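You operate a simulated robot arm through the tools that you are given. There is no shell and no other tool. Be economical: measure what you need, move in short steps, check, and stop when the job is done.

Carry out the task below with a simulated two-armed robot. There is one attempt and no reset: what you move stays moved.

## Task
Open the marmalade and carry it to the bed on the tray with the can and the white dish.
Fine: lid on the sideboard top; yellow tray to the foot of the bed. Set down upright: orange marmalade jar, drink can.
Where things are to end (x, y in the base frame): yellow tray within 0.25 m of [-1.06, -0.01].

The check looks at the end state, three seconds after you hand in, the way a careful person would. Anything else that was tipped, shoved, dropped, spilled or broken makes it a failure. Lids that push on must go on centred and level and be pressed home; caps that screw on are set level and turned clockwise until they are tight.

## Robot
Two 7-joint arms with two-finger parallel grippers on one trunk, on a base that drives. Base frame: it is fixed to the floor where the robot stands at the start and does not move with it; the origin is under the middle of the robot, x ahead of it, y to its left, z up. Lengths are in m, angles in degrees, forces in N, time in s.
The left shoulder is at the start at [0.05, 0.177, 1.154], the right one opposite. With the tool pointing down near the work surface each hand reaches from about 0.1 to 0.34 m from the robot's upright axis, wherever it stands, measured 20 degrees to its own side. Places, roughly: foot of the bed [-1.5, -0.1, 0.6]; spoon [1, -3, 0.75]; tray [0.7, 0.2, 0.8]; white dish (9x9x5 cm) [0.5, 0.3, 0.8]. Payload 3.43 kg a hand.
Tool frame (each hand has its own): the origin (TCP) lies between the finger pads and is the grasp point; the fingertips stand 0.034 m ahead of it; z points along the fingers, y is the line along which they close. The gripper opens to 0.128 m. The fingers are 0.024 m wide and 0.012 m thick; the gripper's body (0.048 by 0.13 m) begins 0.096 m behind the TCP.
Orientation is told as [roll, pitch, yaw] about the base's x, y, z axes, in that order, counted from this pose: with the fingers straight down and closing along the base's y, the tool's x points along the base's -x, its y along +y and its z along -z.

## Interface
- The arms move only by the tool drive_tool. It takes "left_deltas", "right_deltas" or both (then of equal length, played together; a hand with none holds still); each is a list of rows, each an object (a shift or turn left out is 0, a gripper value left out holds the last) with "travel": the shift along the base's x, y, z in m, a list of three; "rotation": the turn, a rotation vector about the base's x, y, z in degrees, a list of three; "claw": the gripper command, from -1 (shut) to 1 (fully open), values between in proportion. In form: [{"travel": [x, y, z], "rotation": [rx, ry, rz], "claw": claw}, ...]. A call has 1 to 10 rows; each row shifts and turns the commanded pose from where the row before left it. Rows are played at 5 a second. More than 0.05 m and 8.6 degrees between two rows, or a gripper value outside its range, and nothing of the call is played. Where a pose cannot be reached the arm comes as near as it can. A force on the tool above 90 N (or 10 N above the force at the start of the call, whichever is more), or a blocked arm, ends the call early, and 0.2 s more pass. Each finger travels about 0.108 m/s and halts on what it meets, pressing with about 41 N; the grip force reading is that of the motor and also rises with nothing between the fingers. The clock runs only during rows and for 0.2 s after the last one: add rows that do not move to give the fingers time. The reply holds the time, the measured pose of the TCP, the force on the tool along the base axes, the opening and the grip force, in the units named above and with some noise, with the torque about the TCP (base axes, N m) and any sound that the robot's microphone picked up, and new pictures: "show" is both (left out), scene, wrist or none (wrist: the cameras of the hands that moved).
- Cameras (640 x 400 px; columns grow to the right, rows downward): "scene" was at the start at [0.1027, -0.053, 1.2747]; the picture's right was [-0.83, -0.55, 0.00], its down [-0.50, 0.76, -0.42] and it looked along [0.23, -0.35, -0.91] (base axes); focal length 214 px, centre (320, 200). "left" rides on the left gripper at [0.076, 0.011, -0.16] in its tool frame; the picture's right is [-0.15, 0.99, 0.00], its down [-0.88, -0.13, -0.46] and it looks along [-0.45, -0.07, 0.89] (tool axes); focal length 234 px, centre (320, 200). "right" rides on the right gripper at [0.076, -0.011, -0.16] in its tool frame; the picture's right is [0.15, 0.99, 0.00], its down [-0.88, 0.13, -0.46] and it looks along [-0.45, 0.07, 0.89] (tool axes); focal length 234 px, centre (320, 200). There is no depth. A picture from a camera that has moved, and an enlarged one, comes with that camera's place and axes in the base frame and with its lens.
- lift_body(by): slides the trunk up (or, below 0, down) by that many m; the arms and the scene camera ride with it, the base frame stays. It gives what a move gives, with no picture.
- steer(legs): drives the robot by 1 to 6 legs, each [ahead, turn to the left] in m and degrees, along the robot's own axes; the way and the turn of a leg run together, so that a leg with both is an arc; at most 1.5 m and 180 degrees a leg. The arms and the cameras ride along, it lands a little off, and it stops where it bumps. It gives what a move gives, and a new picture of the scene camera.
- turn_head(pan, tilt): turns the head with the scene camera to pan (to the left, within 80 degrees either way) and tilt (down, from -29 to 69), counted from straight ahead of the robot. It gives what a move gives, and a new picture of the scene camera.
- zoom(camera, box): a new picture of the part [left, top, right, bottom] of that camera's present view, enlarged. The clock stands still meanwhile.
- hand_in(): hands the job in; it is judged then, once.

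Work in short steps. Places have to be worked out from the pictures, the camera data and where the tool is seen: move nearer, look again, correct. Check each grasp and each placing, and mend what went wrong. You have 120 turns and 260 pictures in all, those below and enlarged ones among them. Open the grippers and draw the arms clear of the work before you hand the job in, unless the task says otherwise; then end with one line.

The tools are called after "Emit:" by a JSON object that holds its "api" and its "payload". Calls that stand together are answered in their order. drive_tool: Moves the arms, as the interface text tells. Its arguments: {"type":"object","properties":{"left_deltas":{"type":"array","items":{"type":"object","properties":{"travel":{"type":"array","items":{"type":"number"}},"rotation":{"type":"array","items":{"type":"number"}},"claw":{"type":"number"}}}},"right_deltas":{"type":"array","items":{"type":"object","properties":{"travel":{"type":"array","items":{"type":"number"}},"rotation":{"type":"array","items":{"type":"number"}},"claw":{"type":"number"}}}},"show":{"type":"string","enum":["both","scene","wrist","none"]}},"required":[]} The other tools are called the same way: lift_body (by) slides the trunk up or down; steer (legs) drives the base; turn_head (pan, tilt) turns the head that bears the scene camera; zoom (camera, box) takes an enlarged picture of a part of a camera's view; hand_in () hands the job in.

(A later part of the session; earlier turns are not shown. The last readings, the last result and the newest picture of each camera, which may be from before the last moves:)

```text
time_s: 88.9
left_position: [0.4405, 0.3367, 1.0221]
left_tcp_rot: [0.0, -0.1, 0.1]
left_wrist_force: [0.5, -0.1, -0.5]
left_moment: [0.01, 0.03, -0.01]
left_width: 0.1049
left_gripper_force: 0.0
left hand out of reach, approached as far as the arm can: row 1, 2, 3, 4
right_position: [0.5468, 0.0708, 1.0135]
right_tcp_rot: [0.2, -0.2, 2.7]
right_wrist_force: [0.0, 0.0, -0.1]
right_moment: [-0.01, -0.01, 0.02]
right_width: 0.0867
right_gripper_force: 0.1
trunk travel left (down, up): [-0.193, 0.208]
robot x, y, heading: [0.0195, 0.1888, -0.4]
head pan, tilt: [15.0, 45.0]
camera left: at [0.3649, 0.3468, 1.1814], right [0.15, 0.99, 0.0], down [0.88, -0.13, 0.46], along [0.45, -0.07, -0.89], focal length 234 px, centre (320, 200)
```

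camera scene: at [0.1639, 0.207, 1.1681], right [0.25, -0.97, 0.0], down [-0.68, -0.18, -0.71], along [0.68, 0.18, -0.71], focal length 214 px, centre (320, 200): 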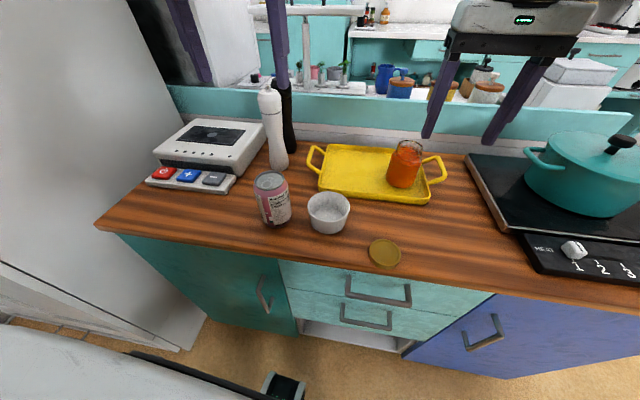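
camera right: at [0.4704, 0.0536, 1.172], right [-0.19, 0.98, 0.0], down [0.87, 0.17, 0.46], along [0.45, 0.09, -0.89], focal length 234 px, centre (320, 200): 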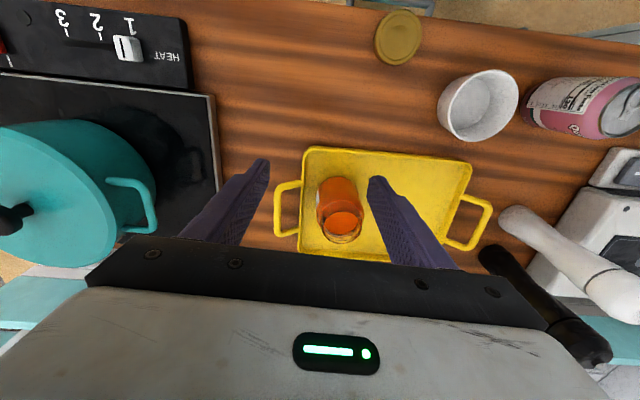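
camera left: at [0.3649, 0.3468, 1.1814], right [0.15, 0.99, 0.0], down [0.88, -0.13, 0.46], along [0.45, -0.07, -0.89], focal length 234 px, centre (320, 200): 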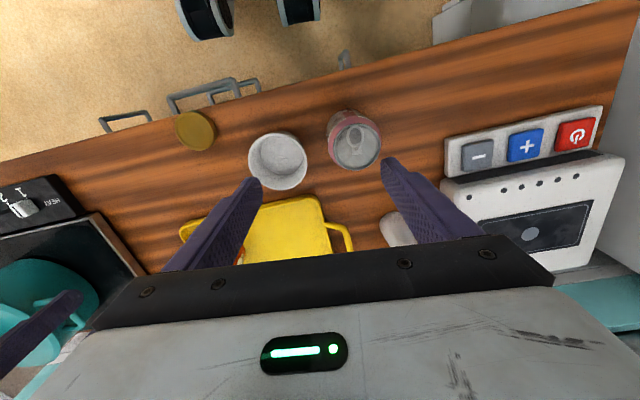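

The dish is at (0.457, 0.27). I try moving on to it at a lower height.

Emit:
{"api": "drive_tool", "payload": {"left_deltas": [{"travel": [0.005, -0.02, -0.02]}, {"travel": [0.005, -0.025, -0.02]}, {"travel": [0.005, -0.02, -0.02]}, {}], "show": "wrist"}}

```text
time_s: 89.9
left_position: [0.4475, 0.3278, 0.985]
left_tcp_rot: [-0.1, -0.1, 0.2]
left_wrist_force: [0.5, 0.0, -0.3]
left_moment: [-0.01, 0.04, -0.02]
left_width: 0.1048
left_gripper_force: 0.1
left hand out of reach, approached as far as the arm can: row 1, 2, 3
right_position: [0.5477, 0.0701, 1.0126]
right_tcp_rot: [0.2, -0.2, 2.7]
right_wrist_force: [0.5, -0.1, 0.0]
right_moment: [-0.01, -0.02, -0.01]
right_width: 0.0863
right_gripper_force: 0.1
trunk travel left (down, up): [-0.193, 0.208]
robot x, y, heading: [0.0162, 0.1881, -0.1]
head pan, tilt: [15.0, 45.0]
camera left: at [0.3723, 0.3376, 1.1441], right [0.14, 0.99, 0.0], down [0.88, -0.13, 0.46], along [0.45, -0.07, -0.89], focal length 234 px, centre (320, 200)
```

left: 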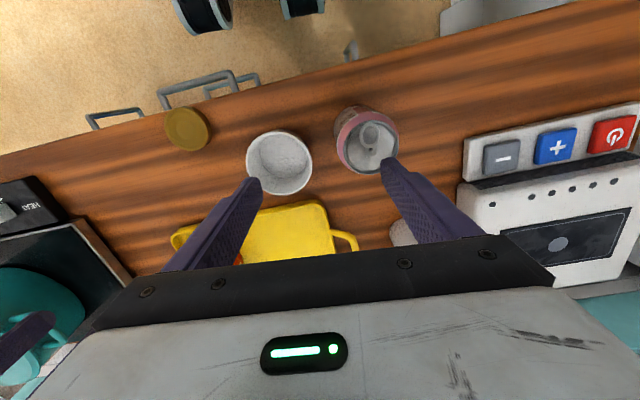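

The left arm is at its inward limit. Turning the robot 15° right will put the dish on its left side; I raise both hands first.

Emit:
{"api": "drive_tool", "payload": {"left_deltas": [{"travel": [0, 0.01, 0.03]}, {"travel": [0, 0.01, 0.03]}, {}], "right_deltas": [{"travel": [-0.03, -0.01, 0.03]}, {"travel": [-0.03, -0.01, 0.03]}, {}], "show": "none"}}

Emit:
{"api": "steer", "payload": {"legs": [[0, -15]]}}

```text
time_s: 90.7
left_position: [0.4484, 0.3506, 1.0457]
left_tcp_rot: [0.0, 0.0, 0.0]
left_wrist_force: [-0.3, 0.2, 1.1]
left_moment: [0.02, -0.02, -0.01]
left_width: 0.105
left_gripper_force: 0.0
right_position: [0.4879, 0.0518, 1.0723]
right_tcp_rot: [0.2, -0.1, 2.6]
right_wrist_force: [0.6, 0.1, -0.3]
right_moment: [-0.01, 0.02, 0.02]
right_width: 0.0862
right_gripper_force: 0.0
trunk travel left (down, up): [-0.193, 0.208]
robot x, y, heading: [0.0179, 0.1893, -0.4]
head pan, tilt: [15.0, 45.0]
```

```text
time_s: 92.0
left_position: [0.476, 0.2328, 1.0461]
left_tcp_rot: [-0.1, 0.0, -15.0]
left_wrist_force: [-0.4, -1.2, -1.0]
left_moment: [0.01, -0.02, -0.03]
left_width: 0.1049
left_gripper_force: 0.0
right_position: [0.4359, -0.0655, 1.0714]
right_tcp_rot: [0.3, -0.2, -12.6]
right_wrist_force: [-0.7, 1.3, 0.1]
right_moment: [0.01, 0.06, 0.02]
right_width: 0.0866
right_gripper_force: 0.1
trunk travel left (down, up): [-0.193, 0.208]
robot x, y, heading: [0.0161, 0.1901, -15.3]
head pan, tilt: [15.0, 45.0]
camera scene: at [0.1641, 0.1669, 1.1681], right [-0.01, -1.0, 0.0], down [-0.71, 0.0, -0.71], along [0.71, 0.0, -0.71], focal length 214 px, centre (320, 200)
```

scene: 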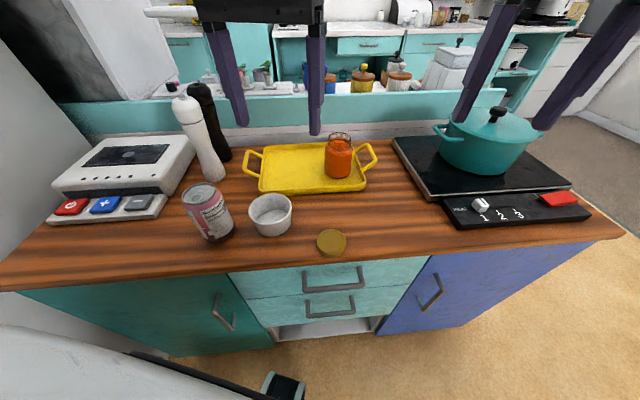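

Now I set the left hand over the dish at (0.457, 0.27), yaw 0, lower.

Emit:
{"api": "drive_tool", "payload": {"left_deltas": [{"travel": [-0.01, 0.018, -0.02], "rotation": [0, 0, 7.5]}, {"travel": [-0.009, 0.019, -0.03], "rotation": [0, 0, 7.5]}, {"travel": [0, 0, -0.04]}, {}], "show": "wrist"}}

```text
time_s: 93.0
left_position: [0.4572, 0.2706, 0.9538]
left_tcp_rot: [0.0, -0.1, 0.0]
left_wrist_force: [-0.2, -0.6, -0.1]
left_moment: [0.0, -0.02, 0.02]
left_width: 0.1051
left_gripper_force: 0.1
right_position: [0.4359, -0.0658, 1.0709]
right_tcp_rot: [0.2, -0.1, -12.6]
right_wrist_force: [-0.1, 0.9, 0.4]
right_moment: [-0.01, 0.0, -0.02]
right_width: 0.0865
right_gripper_force: 0.0
trunk travel left (down, up): [-0.193, 0.208]
robot x, y, heading: [0.0173, 0.1897, -14.9]
head pan, tilt: [15.0, 45.0]
camera left: at [0.381, 0.2805, 1.1137], right [0.15, 0.99, 0.0], down [0.88, -0.13, 0.46], along [0.45, -0.07, -0.89], focal length 234 px, centre (320, 200)
```

left: 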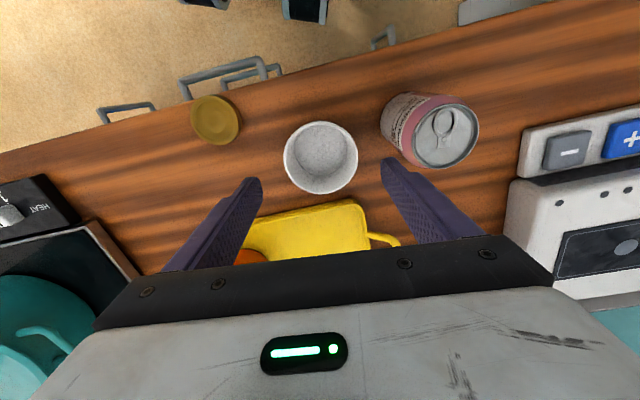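

Aligned. I narrow the opening slightly to clear the can, and descend.

Emit:
{"api": "drive_tool", "payload": {"left_deltas": [{"travel": [0.001, -0.002, -0.03], "claw": 0.55}, {"travel": [0, 0, -0.03]}, {"travel": [0, 0, -0.02]}, {"travel": [0, 0, -0.015]}, {}], "show": "wrist"}}

```text
time_s: 94.2
left_position: [0.459, 0.2671, 0.8601]
left_tcp_rot: [0.1, 0.0, 0.0]
left_wrist_force: [-0.1, -0.1, -1.0]
left_moment: [-0.03, -0.01, 0.05]
left_width: 0.0994
left_gripper_force: 0.0
right_position: [0.4356, -0.0659, 1.0713]
right_tcp_rot: [0.2, -0.1, -12.5]
right_wrist_force: [0.1, -0.6, 0.6]
right_moment: [-0.02, 0.02, -0.01]
right_width: 0.0865
right_gripper_force: 0.0
trunk travel left (down, up): [-0.193, 0.208]
robot x, y, heading: [0.0153, 0.1889, -15.3]
head pan, tilt: [15.0, 45.0]
camera left: at [0.3828, 0.2782, 1.02], right [0.15, 0.99, 0.0], down [0.88, -0.13, 0.46], along [0.45, -0.07, -0.89], focal length 234 px, centre (320, 200)
```

left: 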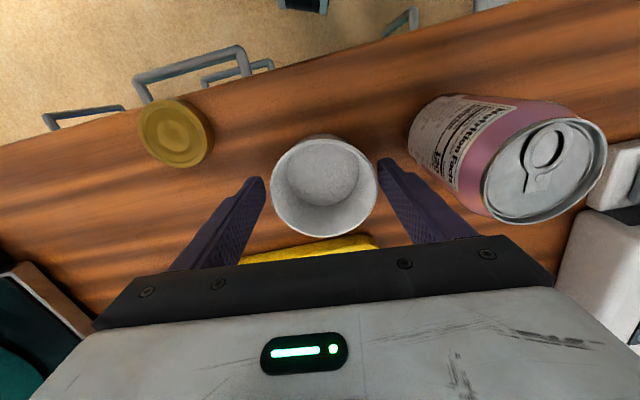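

Dish is between the fingers. I close and lift.

Emit:
{"api": "drive_tool", "payload": {"left_deltas": [{"claw": -0.2}, {"claw": -1}, {"claw": -1}, {"travel": [0, 0, 0.02]}, {"travel": [0, 0, 0.04]}, {"travel": [0, 0, 0.03]}, {}], "show": "wrist"}}

```text
time_s: 95.8
left_position: [0.4581, 0.2676, 0.9501]
left_tcp_rot: [-0.1, -0.1, 0.0]
left_wrist_force: [0.3, -0.6, -1.6]
left_moment: [0.03, 0.0, -0.01]
left_width: 0.0871
left_gripper_force: 40.8
right_position: [0.4367, -0.0665, 1.0702]
right_tcp_rot: [0.2, 0.0, -12.5]
right_wrist_force: [0.2, 0.2, -0.4]
right_moment: [0.0, -0.02, 0.0]
right_width: 0.0864
right_gripper_force: 0.0
trunk travel left (down, up): [-0.193, 0.208]
robot x, y, heading: [0.0166, 0.1885, -15.5]
head pan, tilt: [15.0, 45.0]
camera left: at [0.3834, 0.2788, 1.1089], right [0.15, 0.99, 0.0], down [0.88, -0.13, 0.46], along [0.45, -0.07, -0.89], focal length 234 px, centre (320, 200)
```

left: 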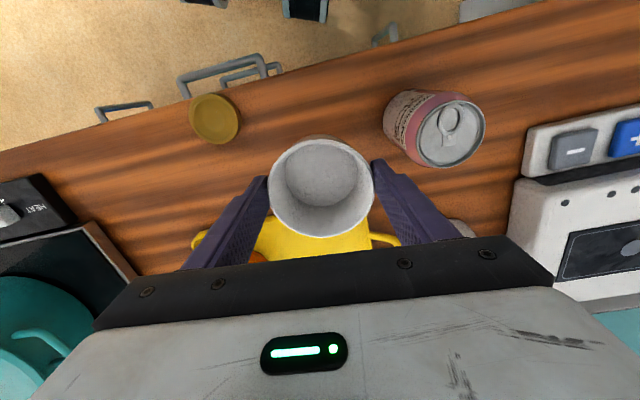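

Dish lifted. I carry it over the tray's near-left part, toward (0.605, 0.235).

Emit:
{"api": "drive_tool", "payload": {"left_deltas": [{"travel": [0.037, -0.008, 0]}, {"travel": [0.037, -0.008, 0]}, {"travel": [0.037, -0.008, 0]}, {"travel": [0.036, -0.008, 0]}, {}]}}

```text
time_s: 97.0
left_position: [0.5869, 0.2543, 0.946]
left_tcp_rot: [-0.1, 0.0, 0.1]
left_wrist_force: [-0.1, 0.1, -1.2]
left_moment: [-0.02, 0.01, -0.01]
left_width: 0.0867
left_gripper_force: 40.9
left hand out of reach, approached as far as the arm can: row 4
right_position: [0.4371, -0.0663, 1.071]
right_tcp_rot: [0.3, -0.1, -12.5]
right_wrist_force: [1.2, 1.6, -1.0]
right_moment: [-0.03, -0.04, 0.0]
right_width: 0.0862
right_gripper_force: 0.2
trunk travel left (down, up): [-0.193, 0.208]
robot x, y, heading: [0.0129, 0.1902, -15.7]
head pan, tilt: [15.0, 45.0]
camera scene: at [0.1643, 0.1674, 1.1681], right [-0.01, -1.0, 0.0], down [-0.71, 0.0, -0.71], along [0.71, 0.0, -0.71], focal length 214 px, centre (320, 200)
camera left: at [0.5114, 0.2653, 1.1047], right [0.15, 0.99, 0.0], down [0.88, -0.13, 0.46], along [0.45, -0.07, -0.89], focal length 234 px, centre (320, 200)
```

scene: 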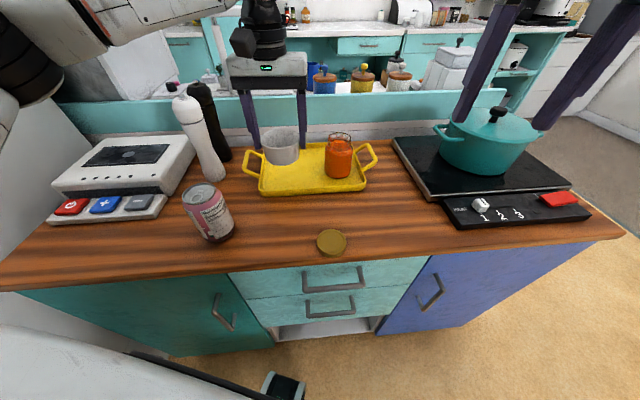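
left: 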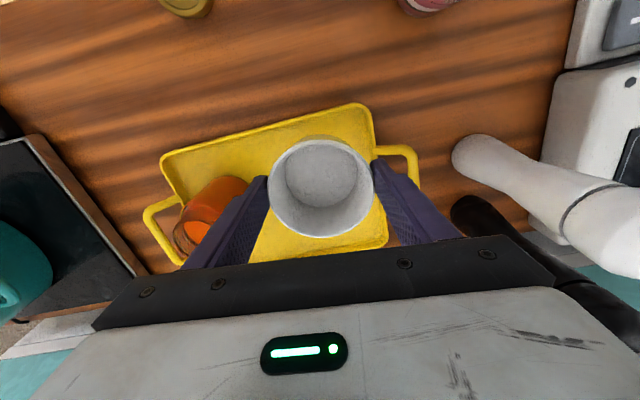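

I need ~2 cm further in; lower down the reach is longer.

Emit:
{"api": "drive_tool", "payload": {"left_deltas": [{"travel": [0.006, -0.006, -0.017]}, {"travel": [0.007, -0.006, -0.017]}, {"travel": [0.007, -0.004, 0]}, {"travel": [0.004, 0, 0]}, {}], "show": "wrist"}}

```text
time_s: 98.2
left_position: [0.5987, 0.2573, 0.9116]
left_tcp_rot: [0.0, -0.1, 0.0]
left_wrist_force: [0.2, -0.8, -0.5]
left_moment: [-0.01, 0.03, 0.02]
left_width: 0.0868
left_gripper_force: 41.2
left hand out of reach, approached as far as the arm can: row 1, 2, 3
right_position: [0.436, -0.0673, 1.0715]
right_tcp_rot: [0.2, -0.1, -12.5]
right_wrist_force: [-0.2, 0.3, 0.5]
right_moment: [0.01, 0.02, 0.02]
right_width: 0.0867
right_gripper_force: 0.1
trunk travel left (down, up): [-0.193, 0.208]
robot x, y, heading: [0.0158, 0.1867, -15.2]
head pan, tilt: [15.0, 45.0]
camera left: at [0.5227, 0.2684, 1.0699], right [0.15, 0.99, 0.0], down [0.88, -0.13, 0.46], along [0.45, -0.07, -0.89], focal length 234 px, centre (320, 200)
```

left: 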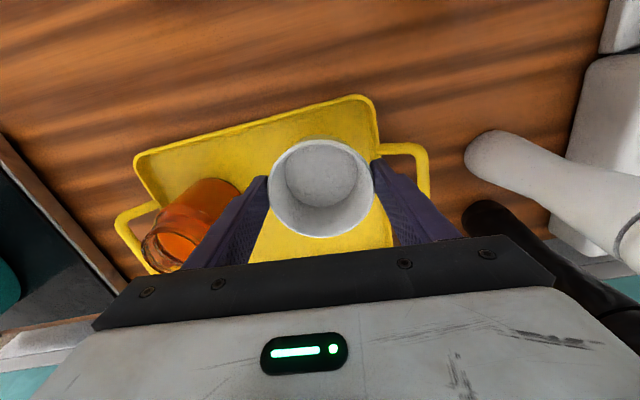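

I drive forward 3 cm to gain the reach.

Emit:
{"api": "steer", "payload": {"legs": [[0.04, 0]]}}

```text
time_s: 99.1
left_position: [0.6376, 0.2472, 0.9115]
left_tcp_rot: [0.0, -0.2, 0.0]
left_wrist_force: [0.1, -0.8, -1.7]
left_moment: [-0.03, 0.0, 0.02]
left_width: 0.0872
left_gripper_force: 41.3
right_position: [0.4759, -0.0778, 1.0721]
right_tcp_rot: [0.2, -0.1, -12.4]
right_wrist_force: [-0.3, 0.5, 0.3]
right_moment: [-0.01, 0.03, -0.01]
right_width: 0.0863
right_gripper_force: 0.1
trunk travel left (down, up): [-0.193, 0.208]
robot x, y, heading: [0.0584, 0.1784, -15.3]
head pan, tilt: [15.0, 45.0]
camera scene: at [0.2038, 0.1566, 1.168], right [-0.01, -1.0, 0.0], down [-0.71, 0.0, -0.71], along [0.71, 0.0, -0.71], focal length 214 px, centre (320, 200)
```

scene: 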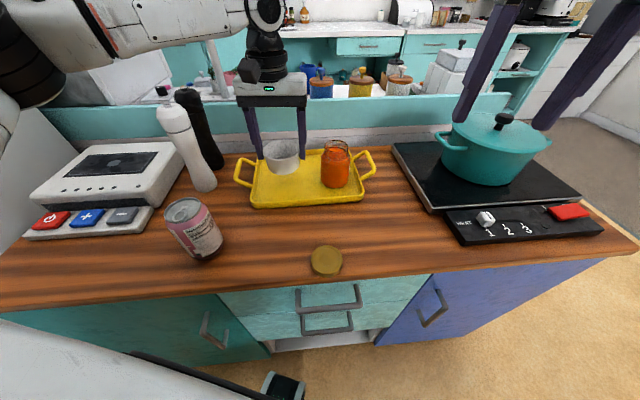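

I move to (0.607, 0.24) and lower to just above contact.

Emit:
{"api": "drive_tool", "payload": {"left_deltas": [{"travel": [-0.015, -0.003, -0.01]}, {"travel": [-0.015, -0.003, -0.012]}, {"travel": [0, 0, -0.012]}, {"travel": [0, 0, -0.006]}, {"travel": [0, 0, -0.003]}, {}]}}

```text
time_s: 100.5
left_position: [0.6076, 0.2419, 0.8681]
left_tcp_rot: [-0.1, -0.1, 0.0]
left_wrist_force: [0.4, 0.6, -1.5]
left_moment: [-0.01, -0.01, -0.01]
left_width: 0.087
left_gripper_force: 41.0
right_position: [0.4752, -0.0761, 1.072]
right_tcp_rot: [0.1, -0.1, -12.5]
right_wrist_force: [-0.4, -0.9, 0.6]
right_moment: [-0.04, -0.02, 0.01]
right_width: 0.0863
right_gripper_force: 0.0
trunk travel left (down, up): [-0.193, 0.208]
robot x, y, heading: [0.0522, 0.176, -15.4]
head pan, tilt: [15.0, 45.0]
camera scene: at [0.2033, 0.1567, 1.1681], right [-0.01, -1.0, 0.0], down [-0.71, 0.0, -0.71], along [0.71, 0.0, -0.71], focal length 214 px, centre (320, 200)
camera left: at [0.5317, 0.2521, 1.0265], right [0.15, 0.99, 0.0], down [0.88, -0.13, 0.46], along [0.45, -0.07, -0.89], focal length 234 px, centre (320, 200)
```

scene: 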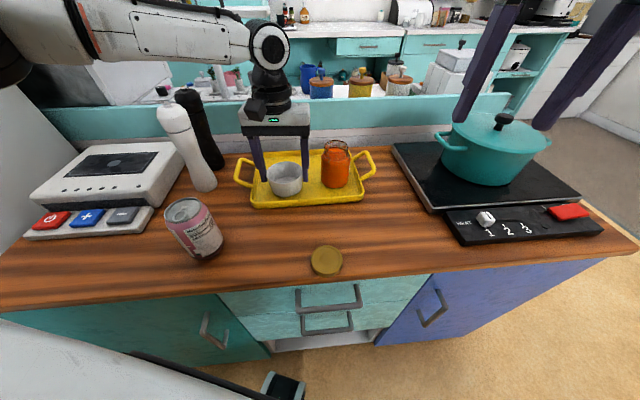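
left: 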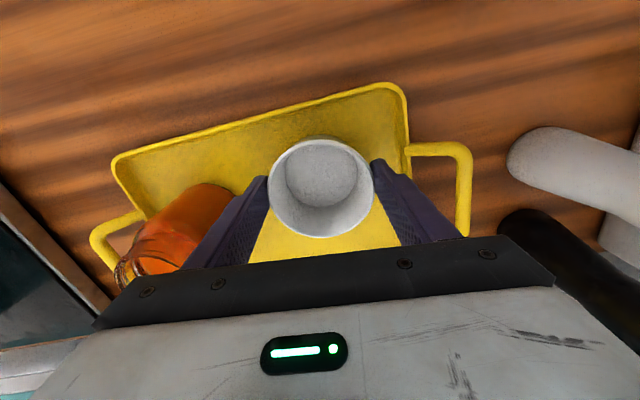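

Dish is well inside the tray. I lower the last millimetres and release.

Emit:
{"api": "drive_tool", "payload": {"left_deltas": [{"travel": [0, 0, -0.003]}, {"travel": [0, 0, -0.001]}, {"claw": 0.45}, {"claw": 0.52}, {}, {"travel": [0, 0, 0.03]}, {"travel": [0, 0, 0.04]}, {"travel": [-0.02, 0, 0.03]}, {}]}}

```text
time_s: 102.5
left_position: [0.588, 0.2414, 0.9628]
left_tcp_rot: [0.0, -0.1, 0.0]
left_wrist_force: [0.1, -0.4, -1.1]
left_moment: [-0.03, 0.0, 0.0]
left_width: 0.0972
left_gripper_force: 0.0
right_position: [0.4744, -0.0759, 1.0706]
right_tcp_rot: [0.2, -0.3, -12.4]
right_wrist_force: [0.0, 0.2, 0.4]
right_moment: [0.01, -0.03, 0.01]
right_width: 0.0866
right_gripper_force: 0.0
trunk travel left (down, up): [-0.193, 0.208]
robot x, y, heading: [0.054, 0.1799, -15.3]
head pan, tilt: [15.0, 45.0]
camera scene: at [0.2032, 0.1567, 1.1681], right [-0.01, -1.0, 0.0], down [-0.71, 0.0, -0.71], along [0.71, 0.0, -0.71], focal length 214 px, centre (320, 200)
camera left: at [0.5114, 0.2516, 1.1222], right [0.15, 0.99, 0.0], down [0.88, -0.13, 0.46], along [0.45, -0.07, -0.89], focal length 234 px, centre (320, 200)
```

scene: 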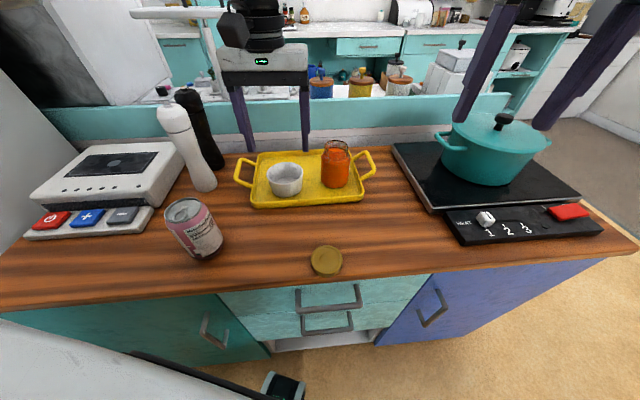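
left: 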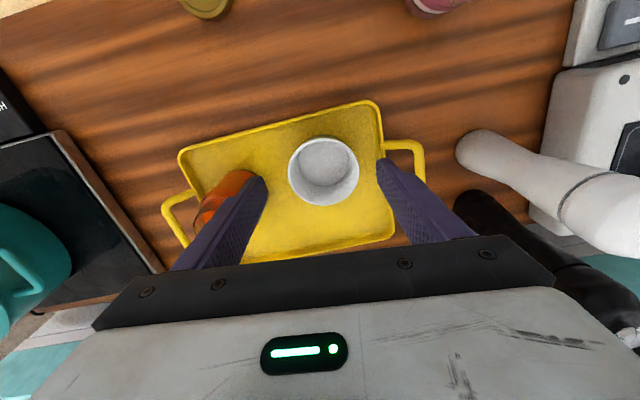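

The dish stands well. I'll now draw the tray ~7 cm nearer (clear of the mills, and in reach), gripping its front rim with the left hand. First turn the left wrist.

Emit:
{"api": "drive_tool", "payload": {"left_deltas": [{"travel": [-0.01, 0, 0.02], "rotation": [0, 0, -8.3]}, {"travel": [-0.01, -0.008, 0], "rotation": [0, 0, -8.3]}, {"travel": [-0.006, -0.008, 0], "rotation": [0, 0, -8.3]}, {"travel": [0, -0.008, 0], "rotation": [0, 0, -8.3]}, {"travel": [0, -0.008, 0], "rotation": [0, 0, -8.3]}, {"travel": [0, -0.008, 0], "rotation": [0, 0, -8.3]}, {"travel": [0, -0.008, 0], "rotation": [0, 0, -8.3]}, {"travel": [0, -0.008, 0], "rotation": [0, 0, -8.3]}, {"travel": [0, -0.008, 0], "rotation": [0, 0, -8.3], "claw": -0.3}, {"travel": [0, -0.005, 0], "rotation": [0, 0, -8.3]}]}}

```text
time_s: 104.7
left_position: [0.5949, 0.2466, 1.0136]
left_tcp_rot: [0.0, -0.4, -80.1]
left_wrist_force: [-1.4, 0.4, -0.2]
left_moment: [0.0, 0.0, 0.01]
left_width: 0.0446
left_gripper_force: 0.0
left hand out of reach, approached as far as the arm can: row 5, 7, 8, 9, 10
right_position: [0.4752, -0.0764, 1.0718]
right_tcp_rot: [0.2, -0.2, -12.3]
right_wrist_force: [0.0, -0.7, 0.1]
right_moment: [0.01, 0.0, -0.01]
right_width: 0.0865
right_gripper_force: 0.1
trunk travel left (down, up): [-0.193, 0.208]
robot x, y, heading: [0.0556, 0.1791, -15.3]
head pan, tilt: [15.0, 45.0]
camera scene: at [0.203, 0.1566, 1.1681], right [-0.01, -1.0, 0.0], down [-0.71, 0.0, -0.71], along [0.71, 0.0, -0.71], focal length 214 px, centre (320, 200)
camera left: at [0.5932, 0.3231, 1.1731], right [1.0, 0.03, 0.0], down [0.02, -0.89, 0.46], along [0.01, -0.46, -0.89], focal length 234 px, centre (320, 200)
```

scene: 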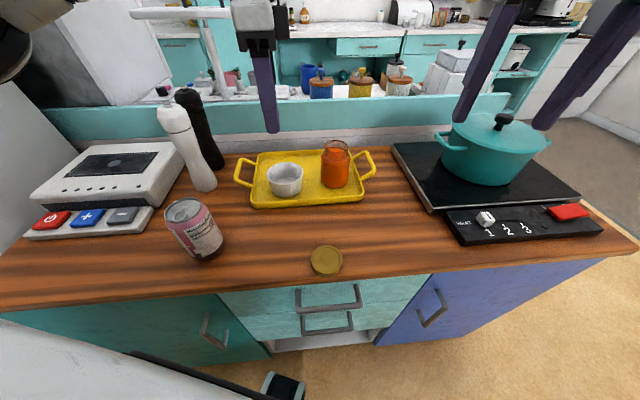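
left: 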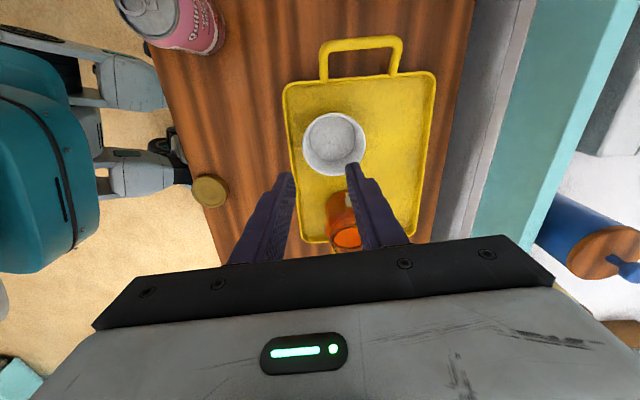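

A clear top view. I try to reach the front rim at (0.556, 0.172), lower down.

Emit:
{"api": "drive_tool", "payload": {"left_deltas": [{"travel": [-0.02, -0.02, -0.02]}, {"travel": [-0.02, -0.02, -0.02]}, {"travel": [0, -0.02, -0.02]}, {"travel": [0, -0.015, 0]}, {}], "show": "wrist"}}

```text
time_s: 105.9
left_position: [0.5562, 0.2112, 0.9739]
left_tcp_rot: [-0.1, -0.2, -80.2]
left_wrist_force: [0.0, 0.4, -0.1]
left_moment: [0.02, 0.0, 0.0]
left_width: 0.0448
left_gripper_force: 0.0
left hand out of reach, approached as far as the arm can: row 2, 3, 4
right_position: [0.4752, -0.0775, 1.0713]
right_tcp_rot: [0.2, -0.2, -12.4]
right_wrist_force: [-0.6, -0.7, 0.4]
right_moment: [0.01, -0.03, 0.0]
right_width: 0.0863
right_gripper_force: 0.1
trunk travel left (down, up): [-0.193, 0.208]
robot x, y, heading: [0.0539, 0.1825, -15.4]
head pan, tilt: [15.0, 45.0]
camera left: at [0.5542, 0.2882, 1.1328], right [1.0, 0.02, 0.0], down [0.02, -0.89, 0.46], along [0.01, -0.46, -0.89], focal length 234 px, centre (320, 200)
```

left: 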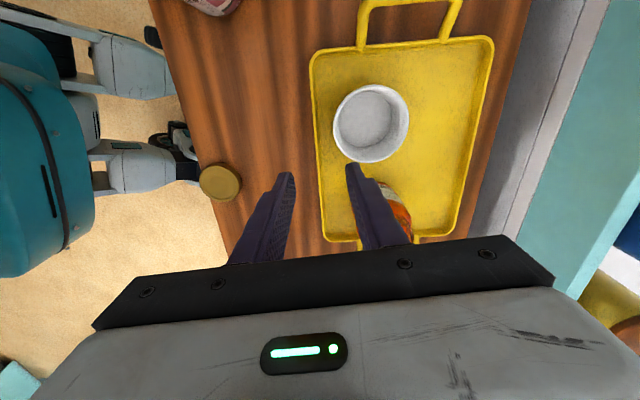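

I turn the robot 5° more to the right to bring the hand to y≈0.17.

Emit:
{"api": "steer", "payload": {"legs": [[0, -5]]}}

```text
time_s: 106.8
left_position: [0.5574, 0.1676, 0.9742]
left_tcp_rot: [-0.1, -0.1, -85.3]
left_wrist_force: [0.0, 0.3, -1.0]
left_moment: [0.02, 0.0, 0.01]
left_width: 0.0449
left_gripper_force: 0.1
right_position: [0.452, -0.113, 1.0709]
right_tcp_rot: [0.2, -0.2, -17.5]
right_wrist_force: [-0.2, 0.3, 0.2]
right_moment: [0.02, 0.0, 0.0]
right_width: 0.0864
right_gripper_force: 0.1
trunk travel left (down, up): [-0.193, 0.208]
robot x, y, heading: [0.0526, 0.1761, -20.4]
head pan, tilt: [15.0, 45.0]
camera scene: at [0.2009, 0.1433, 1.1681], right [-0.09, -1.0, 0.0], down [-0.7, 0.07, -0.71], along [0.7, -0.07, -0.71], focal length 214 px, centre (320, 200)
```

scene: 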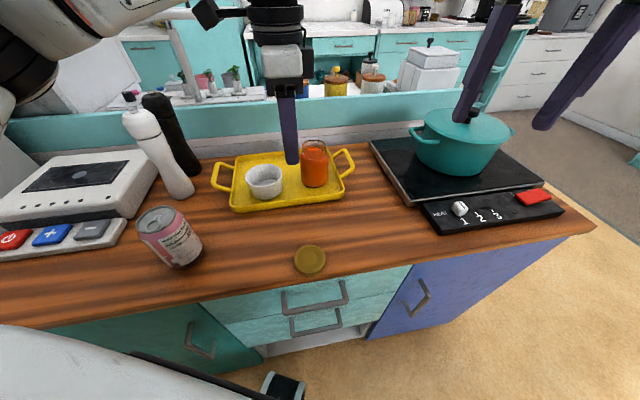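

Now I descend with the fingers straddling the front rim.

Emit:
{"api": "drive_tool", "payload": {"left_deltas": [{"travel": [-0.001, 0.003, -0.03], "rotation": [0, 0, 2]}, {"travel": [0, 0, -0.03]}, {"travel": [0, 0, -0.03]}, {}], "show": "wrist"}}

```text
time_s: 107.8
left_position: [0.556, 0.1698, 0.8849]
left_tcp_rot: [-0.1, -0.2, -83.2]
left_wrist_force: [0.1, -0.4, -0.2]
left_moment: [-0.01, 0.01, 0.02]
left_width: 0.0449
left_gripper_force: 0.1
right_position: [0.451, -0.1138, 1.0727]
right_tcp_rot: [0.2, -0.1, -17.6]
right_wrist_force: [0.9, -0.3, 0.0]
right_moment: [-0.01, 0.0, -0.01]
right_width: 0.0865
right_gripper_force: 0.1
trunk travel left (down, up): [-0.193, 0.208]
robot x, y, heading: [0.0564, 0.1782, -20.2]
head pan, tilt: [15.0, 45.0]
camera left: at [0.5591, 0.2465, 1.0426], right [1.0, -0.03, 0.0], down [-0.02, -0.89, 0.46], along [-0.01, -0.46, -0.89], focal length 234 px, centre (320, 200)
```

left: 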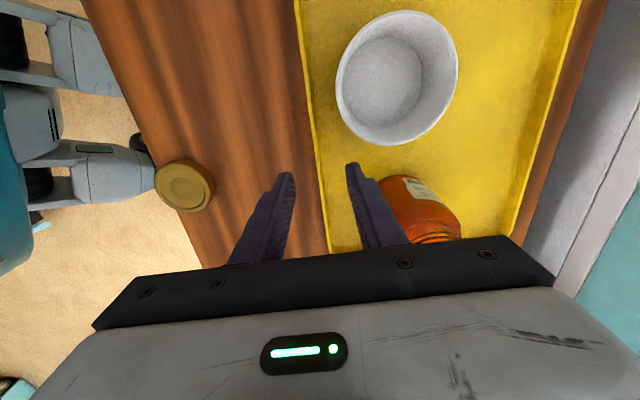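

The rim lies between the fingers. I lower to 0.847 and close.

Emit:
{"api": "drive_tool", "payload": {"left_deltas": [{"travel": [0, 0, -0.02]}, {"travel": [0, 0, -0.012]}, {"travel": [0, 0, -0.005]}, {"claw": -0.7}, {"claw": -1}, {"claw": -1}, {}], "show": "wrist"}}

```text
time_s: 109.4
left_position: [0.5547, 0.1706, 0.8459]
left_tcp_rot: [-0.1, -0.2, -83.1]
left_wrist_force: [-1.8, -0.7, -0.8]
left_moment: [0.03, 0.03, -0.58]
left_width: 0.0035
left_gripper_force: 38.4
right_position: [0.4506, -0.1134, 1.0714]
right_tcp_rot: [0.3, -0.2, -17.5]
right_wrist_force: [-0.7, -0.4, 0.4]
right_moment: [-0.02, -0.02, -0.01]
right_width: 0.0863
right_gripper_force: 0.1
trunk travel left (down, up): [-0.193, 0.208]
robot x, y, heading: [0.0542, 0.1756, -20.3]
head pan, tilt: [15.0, 45.0]
camera left: at [0.5581, 0.247, 1.006], right [1.0, -0.03, 0.0], down [-0.02, -0.89, 0.46], along [-0.01, -0.46, -0.89], focal length 234 px, centre (320, 200)
```

left: 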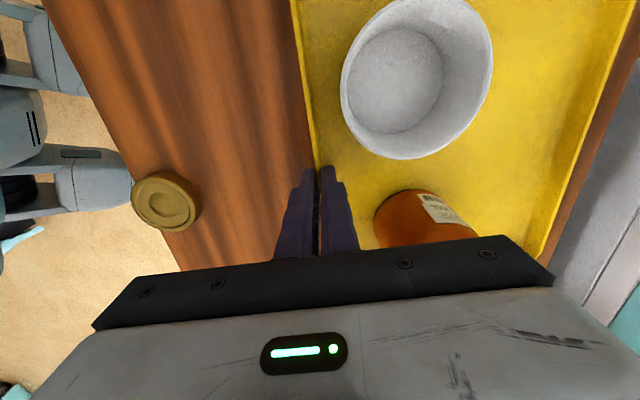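

Gripped the rim (3.5 mm wall). I draw the tray gently 8 cm toward the robot.

Emit:
{"api": "drive_tool", "payload": {"left_deltas": [{"travel": [-0.005, 0, 0]}, {"travel": [-0.008, 0, 0]}, {"travel": [-0.009, 0, 0]}, {"travel": [-0.009, 0, 0]}, {"travel": [-0.009, 0, 0]}, {"travel": [-0.009, 0, 0]}, {"travel": [-0.009, 0, 0]}, {"travel": [-0.009, 0, 0]}, {"travel": [-0.008, 0, 0]}, {"travel": [-0.004, 0, 0]}]}}

```text
time_s: 111.6
left_position: [0.4762, 0.1712, 0.8467]
left_tcp_rot: [-0.1, -0.3, -83.1]
left_wrist_force: [5.0, -0.7, 4.0]
left_moment: [0.01, -0.16, -0.01]
left_width: 0.0034
left_gripper_force: 38.7
right_position: [0.4507, -0.1126, 1.0713]
right_tcp_rot: [0.3, 0.0, -17.5]
right_wrist_force: [-0.3, -1.0, -0.3]
right_moment: [0.0, 0.03, 0.0]
right_width: 0.0865
right_gripper_force: 0.0
trunk travel left (down, up): [-0.193, 0.208]
robot x, y, heading: [0.0552, 0.1797, -20.3]
head pan, tilt: [15.0, 45.0]
camera scene: at [0.2011, 0.1437, 1.1681], right [-0.09, -1.0, 0.0], down [-0.7, 0.07, -0.71], along [0.7, -0.07, -0.71], focal length 214 px, centre (320, 200)
camera left: at [0.4795, 0.2471, 1.0059], right [1.0, -0.03, 0.0], down [-0.02, -0.89, 0.46], along [-0.01, -0.46, -0.89], focal length 234 px, centre (320, 200)
```

scene: 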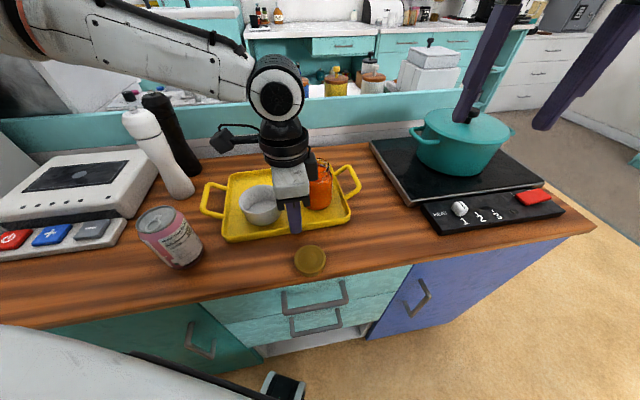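
left: 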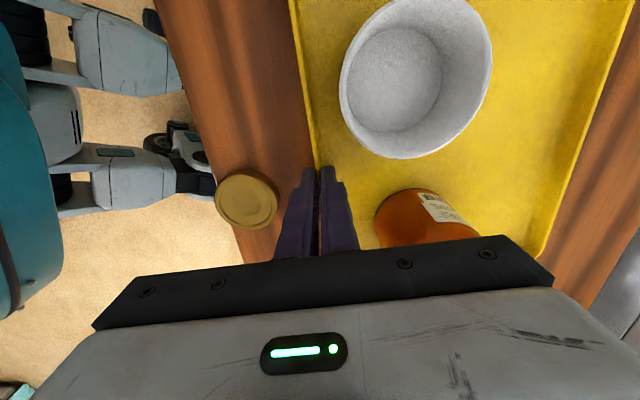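

The tray came along neatly with both items steady. I open and raise the left hand.

Emit:
{"api": "drive_tool", "payload": {"left_deltas": [{"claw": -0.5}, {"claw": -0.4}, {"travel": [0, 0, 0.03]}, {"travel": [0, 0, 0.05]}, {"travel": [0, 0, 0.05]}, {"travel": [-0.01, 0.02, 0.03], "rotation": [0, 0, 8.3]}, {"travel": [-0.01, 0.03, 0], "rotation": [0, 0, 8.3]}, {"travel": [-0.01, 0.03, 0], "rotation": [0, 0, 8.3]}, {"travel": [0, 0.03, 0], "rotation": [0, 0, 8.3]}, {"travel": [0, 0.03, 0], "rotation": [0, 0, 8.3]}], "show": "none"}}

Emit:
{"api": "drive_tool", "payload": {"left_deltas": [{"travel": [0, 0.02, 0], "rotation": [0, 0, 8.3], "claw": 0.5}, {"travel": [0, 0.02, 0], "rotation": [0, 0, 8.3]}, {"travel": [0, 0.02, 0], "rotation": [0, 0, 8.3]}, {"travel": [0, 0, 0], "rotation": [0, 0, 8.3]}, {"travel": [0, 0, 0], "rotation": [0, 0, 8.3]}, {}]}}

```text
time_s: 113.8
left_position: [0.4442, 0.3112, 1.0068]
left_tcp_rot: [-0.2, -0.2, -41.5]
left_wrist_force: [-0.1, 0.4, -0.2]
left_moment: [0.02, -0.02, -0.01]
left_width: 0.0385
left_gripper_force: 0.1
right_position: [0.4503, -0.1126, 1.0713]
right_tcp_rot: [0.2, -0.2, -17.6]
right_wrist_force: [-0.6, 0.0, -0.1]
right_moment: [-0.03, -0.03, -0.03]
right_width: 0.0864
right_gripper_force: 0.1
trunk travel left (down, up): [-0.193, 0.208]
robot x, y, heading: [0.0577, 0.1788, -20.5]
head pan, tilt: [15.0, 45.0]
```

```text
time_s: 115.2
left_position: [0.4465, 0.3702, 1.0059]
left_tcp_rot: [-0.2, -0.2, 0.0]
left_wrist_force: [0.6, -0.6, 0.2]
left_moment: [-0.02, 0.01, -0.02]
left_width: 0.0957
left_gripper_force: 0.1
right_position: [0.4511, -0.1131, 1.0711]
right_tcp_rot: [0.2, -0.2, -17.6]
right_wrist_force: [-0.1, -0.5, -0.6]
right_moment: [-0.03, 0.0, 0.03]
right_width: 0.0866
right_gripper_force: 0.0
trunk travel left (down, up): [-0.193, 0.208]
robot x, y, heading: [0.0589, 0.1803, -20.7]
head pan, tilt: [15.0, 45.0]
camera scene: at [0.201, 0.1437, 1.1681], right [-0.09, -1.0, 0.0], down [-0.7, 0.07, -0.71], along [0.7, -0.07, -0.71], focal length 214 px, centre (320, 200)
camera left: at [0.3703, 0.382, 1.1656], right [0.15, 0.99, 0.0], down [0.88, -0.13, 0.46], along [0.45, -0.07, -0.89], focal length 234 px, centre (320, 200)
```

scene: 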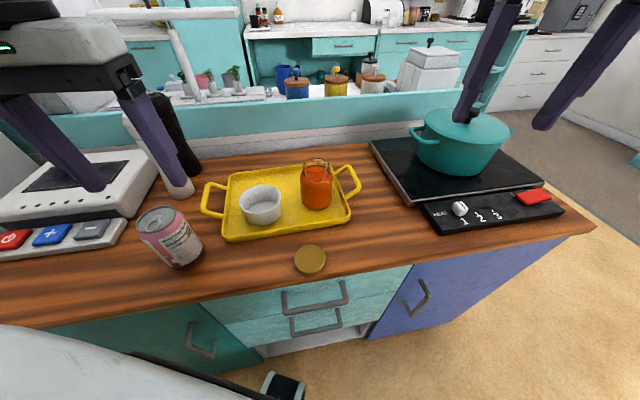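
left: 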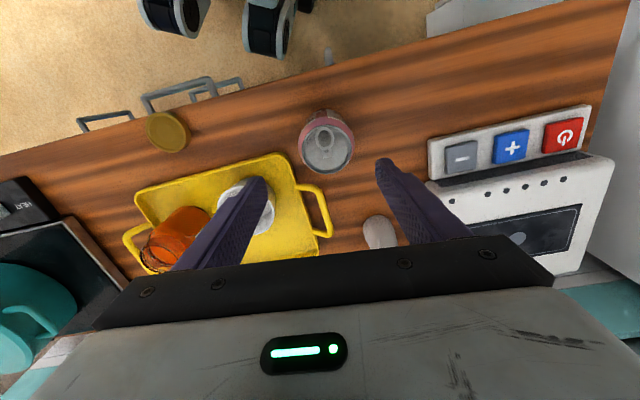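

Can top at (0.44, 0.38). I centre over it and descend.

Emit:
{"api": "drive_tool", "payload": {"left_deltas": [{"travel": [-0.006, 0.009, -0.03]}, {"travel": [0, 0, -0.04]}, {"travel": [0, 0, -0.03]}, {"travel": [0, 0, -0.03]}, {}], "show": "wrist"}}

```text
time_s: 116.4
left_position: [0.441, 0.3786, 0.8779]
left_tcp_rot: [-0.1, -0.2, -0.2]
left_wrist_force: [0.1, -0.1, -0.4]
left_moment: [-0.03, 0.0, -0.01]
left_width: 0.096
left_gripper_force: 0.0
right_position: [0.4513, -0.1129, 1.0717]
right_tcp_rot: [0.2, -0.1, -17.5]
right_wrist_force: [0.7, 0.0, 0.2]
right_moment: [-0.01, -0.03, -0.01]
right_width: 0.0864
right_gripper_force: 0.0
trunk travel left (down, up): [-0.193, 0.208]
robot x, y, heading: [0.0569, 0.1763, -20.2]
head pan, tilt: [15.0, 45.0]
camera left: at [0.3652, 0.3899, 1.0374], right [0.15, 0.99, 0.0], down [0.88, -0.13, 0.46], along [0.45, -0.07, -0.89], focal length 234 px, centre (320, 200)
```

left: 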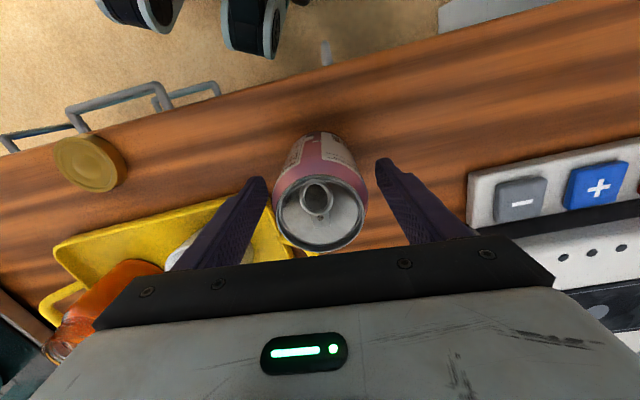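

Centred; I close on the can and lift.

Emit:
{"api": "drive_tool", "payload": {"left_deltas": [{"travel": [-0.005, 0, 0]}, {"claw": -0.1}, {"claw": -0.3}, {"claw": -0.3}, {"travel": [0, 0, 0.02]}, {"travel": [0, 0, 0.04]}, {"travel": [0, 0, 0.03]}, {}], "show": "wrist"}}

```text
time_s: 118.2
left_position: [0.4354, 0.3804, 0.967]
left_tcp_rot: [0.0, -0.2, -0.2]
left_wrist_force: [-0.3, 0.6, -3.4]
left_moment: [-0.02, 0.04, -0.03]
left_width: 0.0652
left_gripper_force: 41.2
right_position: [0.452, -0.1121, 1.0704]
right_tcp_rot: [0.2, -0.1, -17.5]
right_wrist_force: [-0.4, -0.2, -0.1]
right_moment: [0.02, 0.01, 0.0]
right_width: 0.0866
right_gripper_force: 0.0
trunk travel left (down, up): [-0.193, 0.208]
robot x, y, heading: [0.0579, 0.1714, -20.6]
head pan, tilt: [15.0, 45.0]
camera left: at [0.3594, 0.3922, 1.1261], right [0.15, 0.99, 0.0], down [0.88, -0.13, 0.46], along [0.45, -0.07, -0.89], focal length 234 px, centre (320, 200)
```

left: 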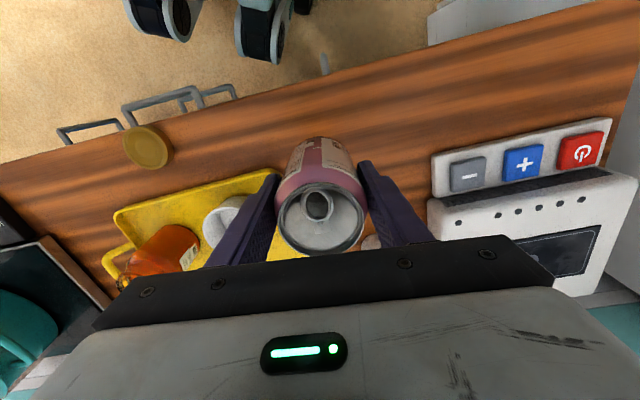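

The can is held. I carry it over the tray's far-left part (0.617, 0.245).

Emit:
{"api": "drive_tool", "payload": {"left_deltas": [{"travel": [0.02, -0.035, 0.005]}, {"travel": [0.03, -0.035, 0]}, {"travel": [0.04, -0.025, 0]}, {"travel": [0.04, -0.02, 0]}, {"travel": [0.035, -0.015, 0]}, {"travel": [0.017, -0.005, 0]}, {}]}}

```text
time_s: 119.8
left_position: [0.618, 0.2451, 0.9729]
left_tcp_rot: [-0.1, -0.1, -0.2]
left_wrist_force: [-0.1, -0.6, -4.1]
left_moment: [0.0, -0.02, 0.02]
left_width: 0.0651
left_gripper_force: 40.9
right_position: [0.4513, -0.1121, 1.0716]
right_tcp_rot: [0.2, -0.1, -17.5]
right_wrist_force: [0.2, 0.6, -0.2]
right_moment: [-0.01, 0.02, 0.01]
right_width: 0.0864
right_gripper_force: 0.0
trunk travel left (down, up): [-0.193, 0.208]
robot x, y, heading: [0.0562, 0.1805, -20.0]
head pan, tilt: [15.0, 45.0]
camera scene: at [0.2012, 0.1438, 1.1681], right [-0.09, -1.0, 0.0], down [-0.7, 0.07, -0.71], along [0.7, -0.07, -0.71], focal length 214 px, centre (320, 200)
camera left: at [0.542, 0.2564, 1.1322], right [0.15, 0.99, 0.0], down [0.88, -0.13, 0.46], along [0.45, -0.07, -0.89], focal length 234 px, centre (320, 200)
```

scene: 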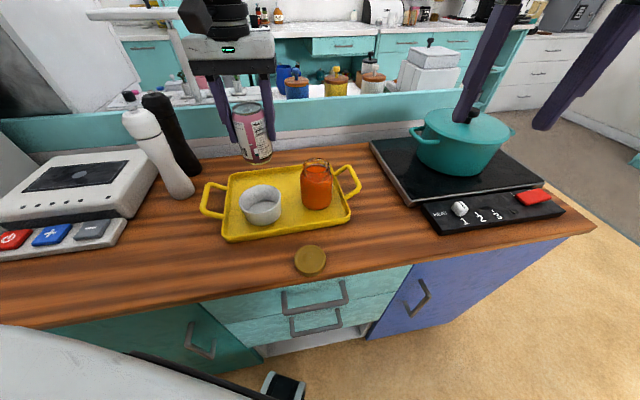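
left: 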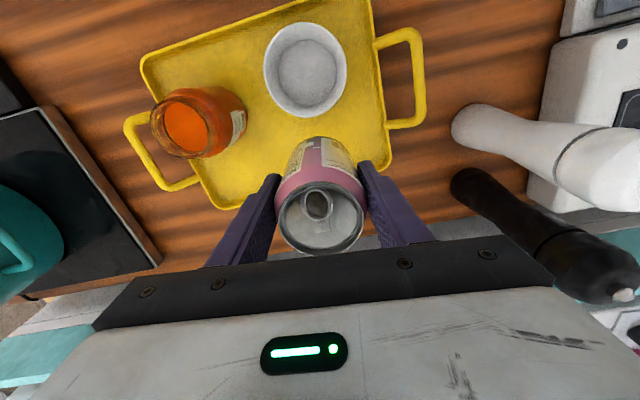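

Position good: clear of the dish and the far rim. I lower the can.

Emit:
{"api": "drive_tool", "payload": {"left_deltas": [{"travel": [0, 0, -0.03]}, {"travel": [0, 0, -0.03]}, {"travel": [0, 0, -0.015]}, {"travel": [0, 0, -0.008]}, {"travel": [0, 0, -0.003]}, {}]}}

```text
time_s: 121.2
left_position: [0.6161, 0.245, 0.8861]
left_tcp_rot: [-0.3, -0.3, -0.1]
left_wrist_force: [-0.6, 1.3, 5.6]
left_moment: [0.33, 0.11, -0.02]
left_width: 0.0652
left_gripper_force: 41.5
right_position: [0.451, -0.1132, 1.0726]
right_tcp_rot: [0.3, -0.2, -17.6]
right_wrist_force: [-0.9, 0.3, -0.1]
right_moment: [0.0, -0.03, 0.02]
right_width: 0.0865
right_gripper_force: 0.1
trunk travel left (down, up): [-0.193, 0.208]
robot x, y, heading: [0.0519, 0.1792, -20.3]
head pan, tilt: [15.0, 45.0]
camera scene: at [0.2006, 0.1438, 1.1683], right [-0.09, -1.0, 0.0], down [-0.7, 0.07, -0.71], along [0.7, -0.07, -0.71], focal length 214 px, centre (320, 200)
camera left: at [0.5408, 0.2559, 1.0455], right [0.15, 0.99, 0.0], down [0.88, -0.13, 0.46], along [0.45, -0.07, -0.89], focal length 234 px, centre (320, 200)
```

scene: 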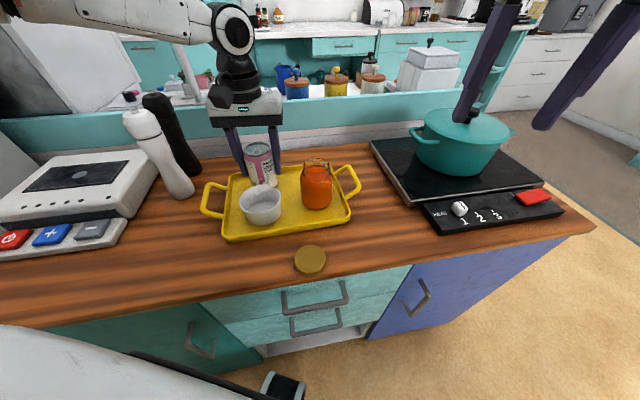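
left: 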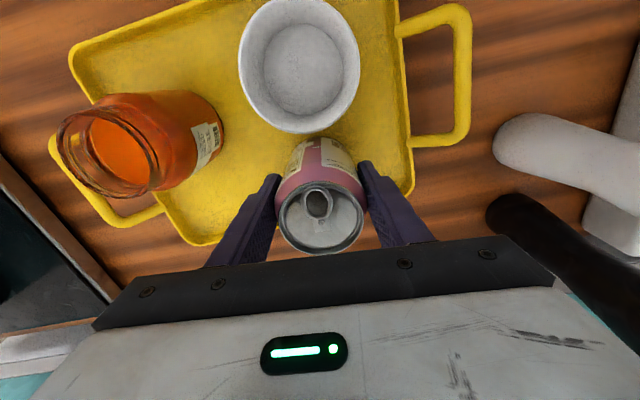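

Contact at 0.886, as expected. I lower one more millimetre, release and rise.

Emit:
{"api": "drive_tool", "payload": {"left_deltas": [{"travel": [0, 0, -0.001]}, {"claw": 0.1}, {"claw": 0.3}, {}, {"travel": [0, 0, 0.03]}, {"travel": [0, 0, 0.05]}, {"travel": [0, 0, 0.04]}, {"travel": [-0.03, 0.02, 0.01]}, {}]}}

```text
time_s: 123.2
left_position: [0.5871, 0.2665, 1.0146]
left_tcp_rot: [-0.1, -0.1, -0.2]
left_wrist_force: [-1.1, -0.2, 1.2]
left_moment: [0.01, -0.03, -0.01]
left_width: 0.0833
left_gripper_force: 0.1
right_position: [0.4522, -0.1132, 1.0713]
right_tcp_rot: [0.1, -0.1, -17.5]
right_wrist_force: [-0.3, 0.4, -0.7]
right_moment: [0.03, 0.0, 0.01]
right_width: 0.0862
right_gripper_force: 0.0
trunk travel left (down, up): [-0.193, 0.208]
robot x, y, heading: [0.0546, 0.1802, -20.4]
head pan, tilt: [15.0, 45.0]
camera scene: at [0.201, 0.1436, 1.1681], right [-0.09, -1.0, 0.0], down [-0.7, 0.07, -0.71], along [0.7, -0.07, -0.71], focal length 214 px, centre (320, 200)
camera left: at [0.5107, 0.2772, 1.1738], right [0.15, 0.99, 0.0], down [0.88, -0.13, 0.46], along [0.45, -0.07, -0.89], focal length 234 px, centre (320, 200)
```

scene: 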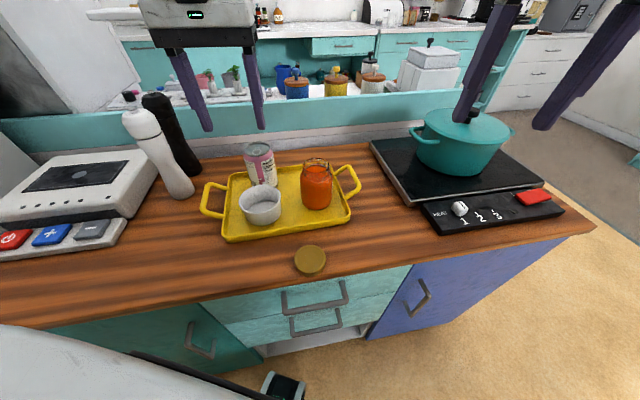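
left: 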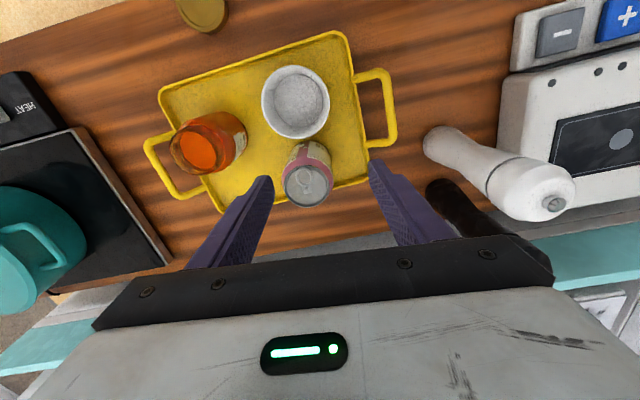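

All three items stand on the tray. Handles: left ≈(0.555, 0.36), right ≈(0.593, 0.025). I raise the left hand slightly and turn the robot back to face the tray squarely.

Emit:
{"api": "drive_tool", "payload": {"left_deltas": [{"travel": [-0.03, 0, 0.03]}, {}], "show": "none"}}

Emit:
{"api": "steer", "payload": {"legs": [[0, 20]]}}

```text
time_s: 123.8
left_position: [0.5564, 0.2665, 1.0454]
left_tcp_rot: [-0.1, -0.2, -0.2]
left_wrist_force: [0.2, 0.1, -0.4]
left_moment: [0.01, -0.05, 0.02]
left_width: 0.0832
left_gripper_force: 0.1
right_position: [0.4517, -0.113, 1.0717]
right_tcp_rot: [0.2, 0.0, -17.4]
right_wrist_force: [0.5, -0.1, -0.3]
right_moment: [-0.01, 0.0, 0.02]
right_width: 0.0865
right_gripper_force: 0.0
trunk travel left (down, up): [-0.193, 0.208]
robot x, y, heading: [0.054, 0.1778, -20.0]
head pan, tilt: [15.0, 45.0]
```

```text
time_s: 125.3
left_position: [0.4958, 0.4316, 1.046]
left_tcp_rot: [-0.3, -0.2, 19.5]
left_wrist_force: [0.3, 0.2, 0.7]
left_moment: [-0.01, 0.02, 0.01]
left_width: 0.0833
left_gripper_force: 0.2
right_position: [0.526, 0.0395, 1.0715]
right_tcp_rot: [0.2, -0.1, 2.2]
right_wrist_force: [-0.3, 0.4, -1.1]
right_moment: [-0.03, -0.02, -0.04]
right_width: 0.0861
right_gripper_force: 0.1
trunk travel left (down, up): [-0.193, 0.208]
robot x, y, heading: [0.0539, 0.1806, -0.7]
head pan, tilt: [15.0, 45.0]
camera scene: at [0.203, 0.1957, 1.1681], right [0.25, -0.97, 0.0], down [-0.68, -0.18, -0.71], along [0.68, 0.18, -0.71], focal length 214 px, centre (320, 200)
```

scene: 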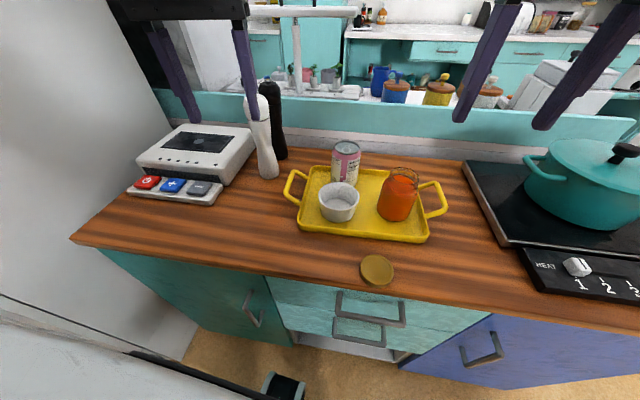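

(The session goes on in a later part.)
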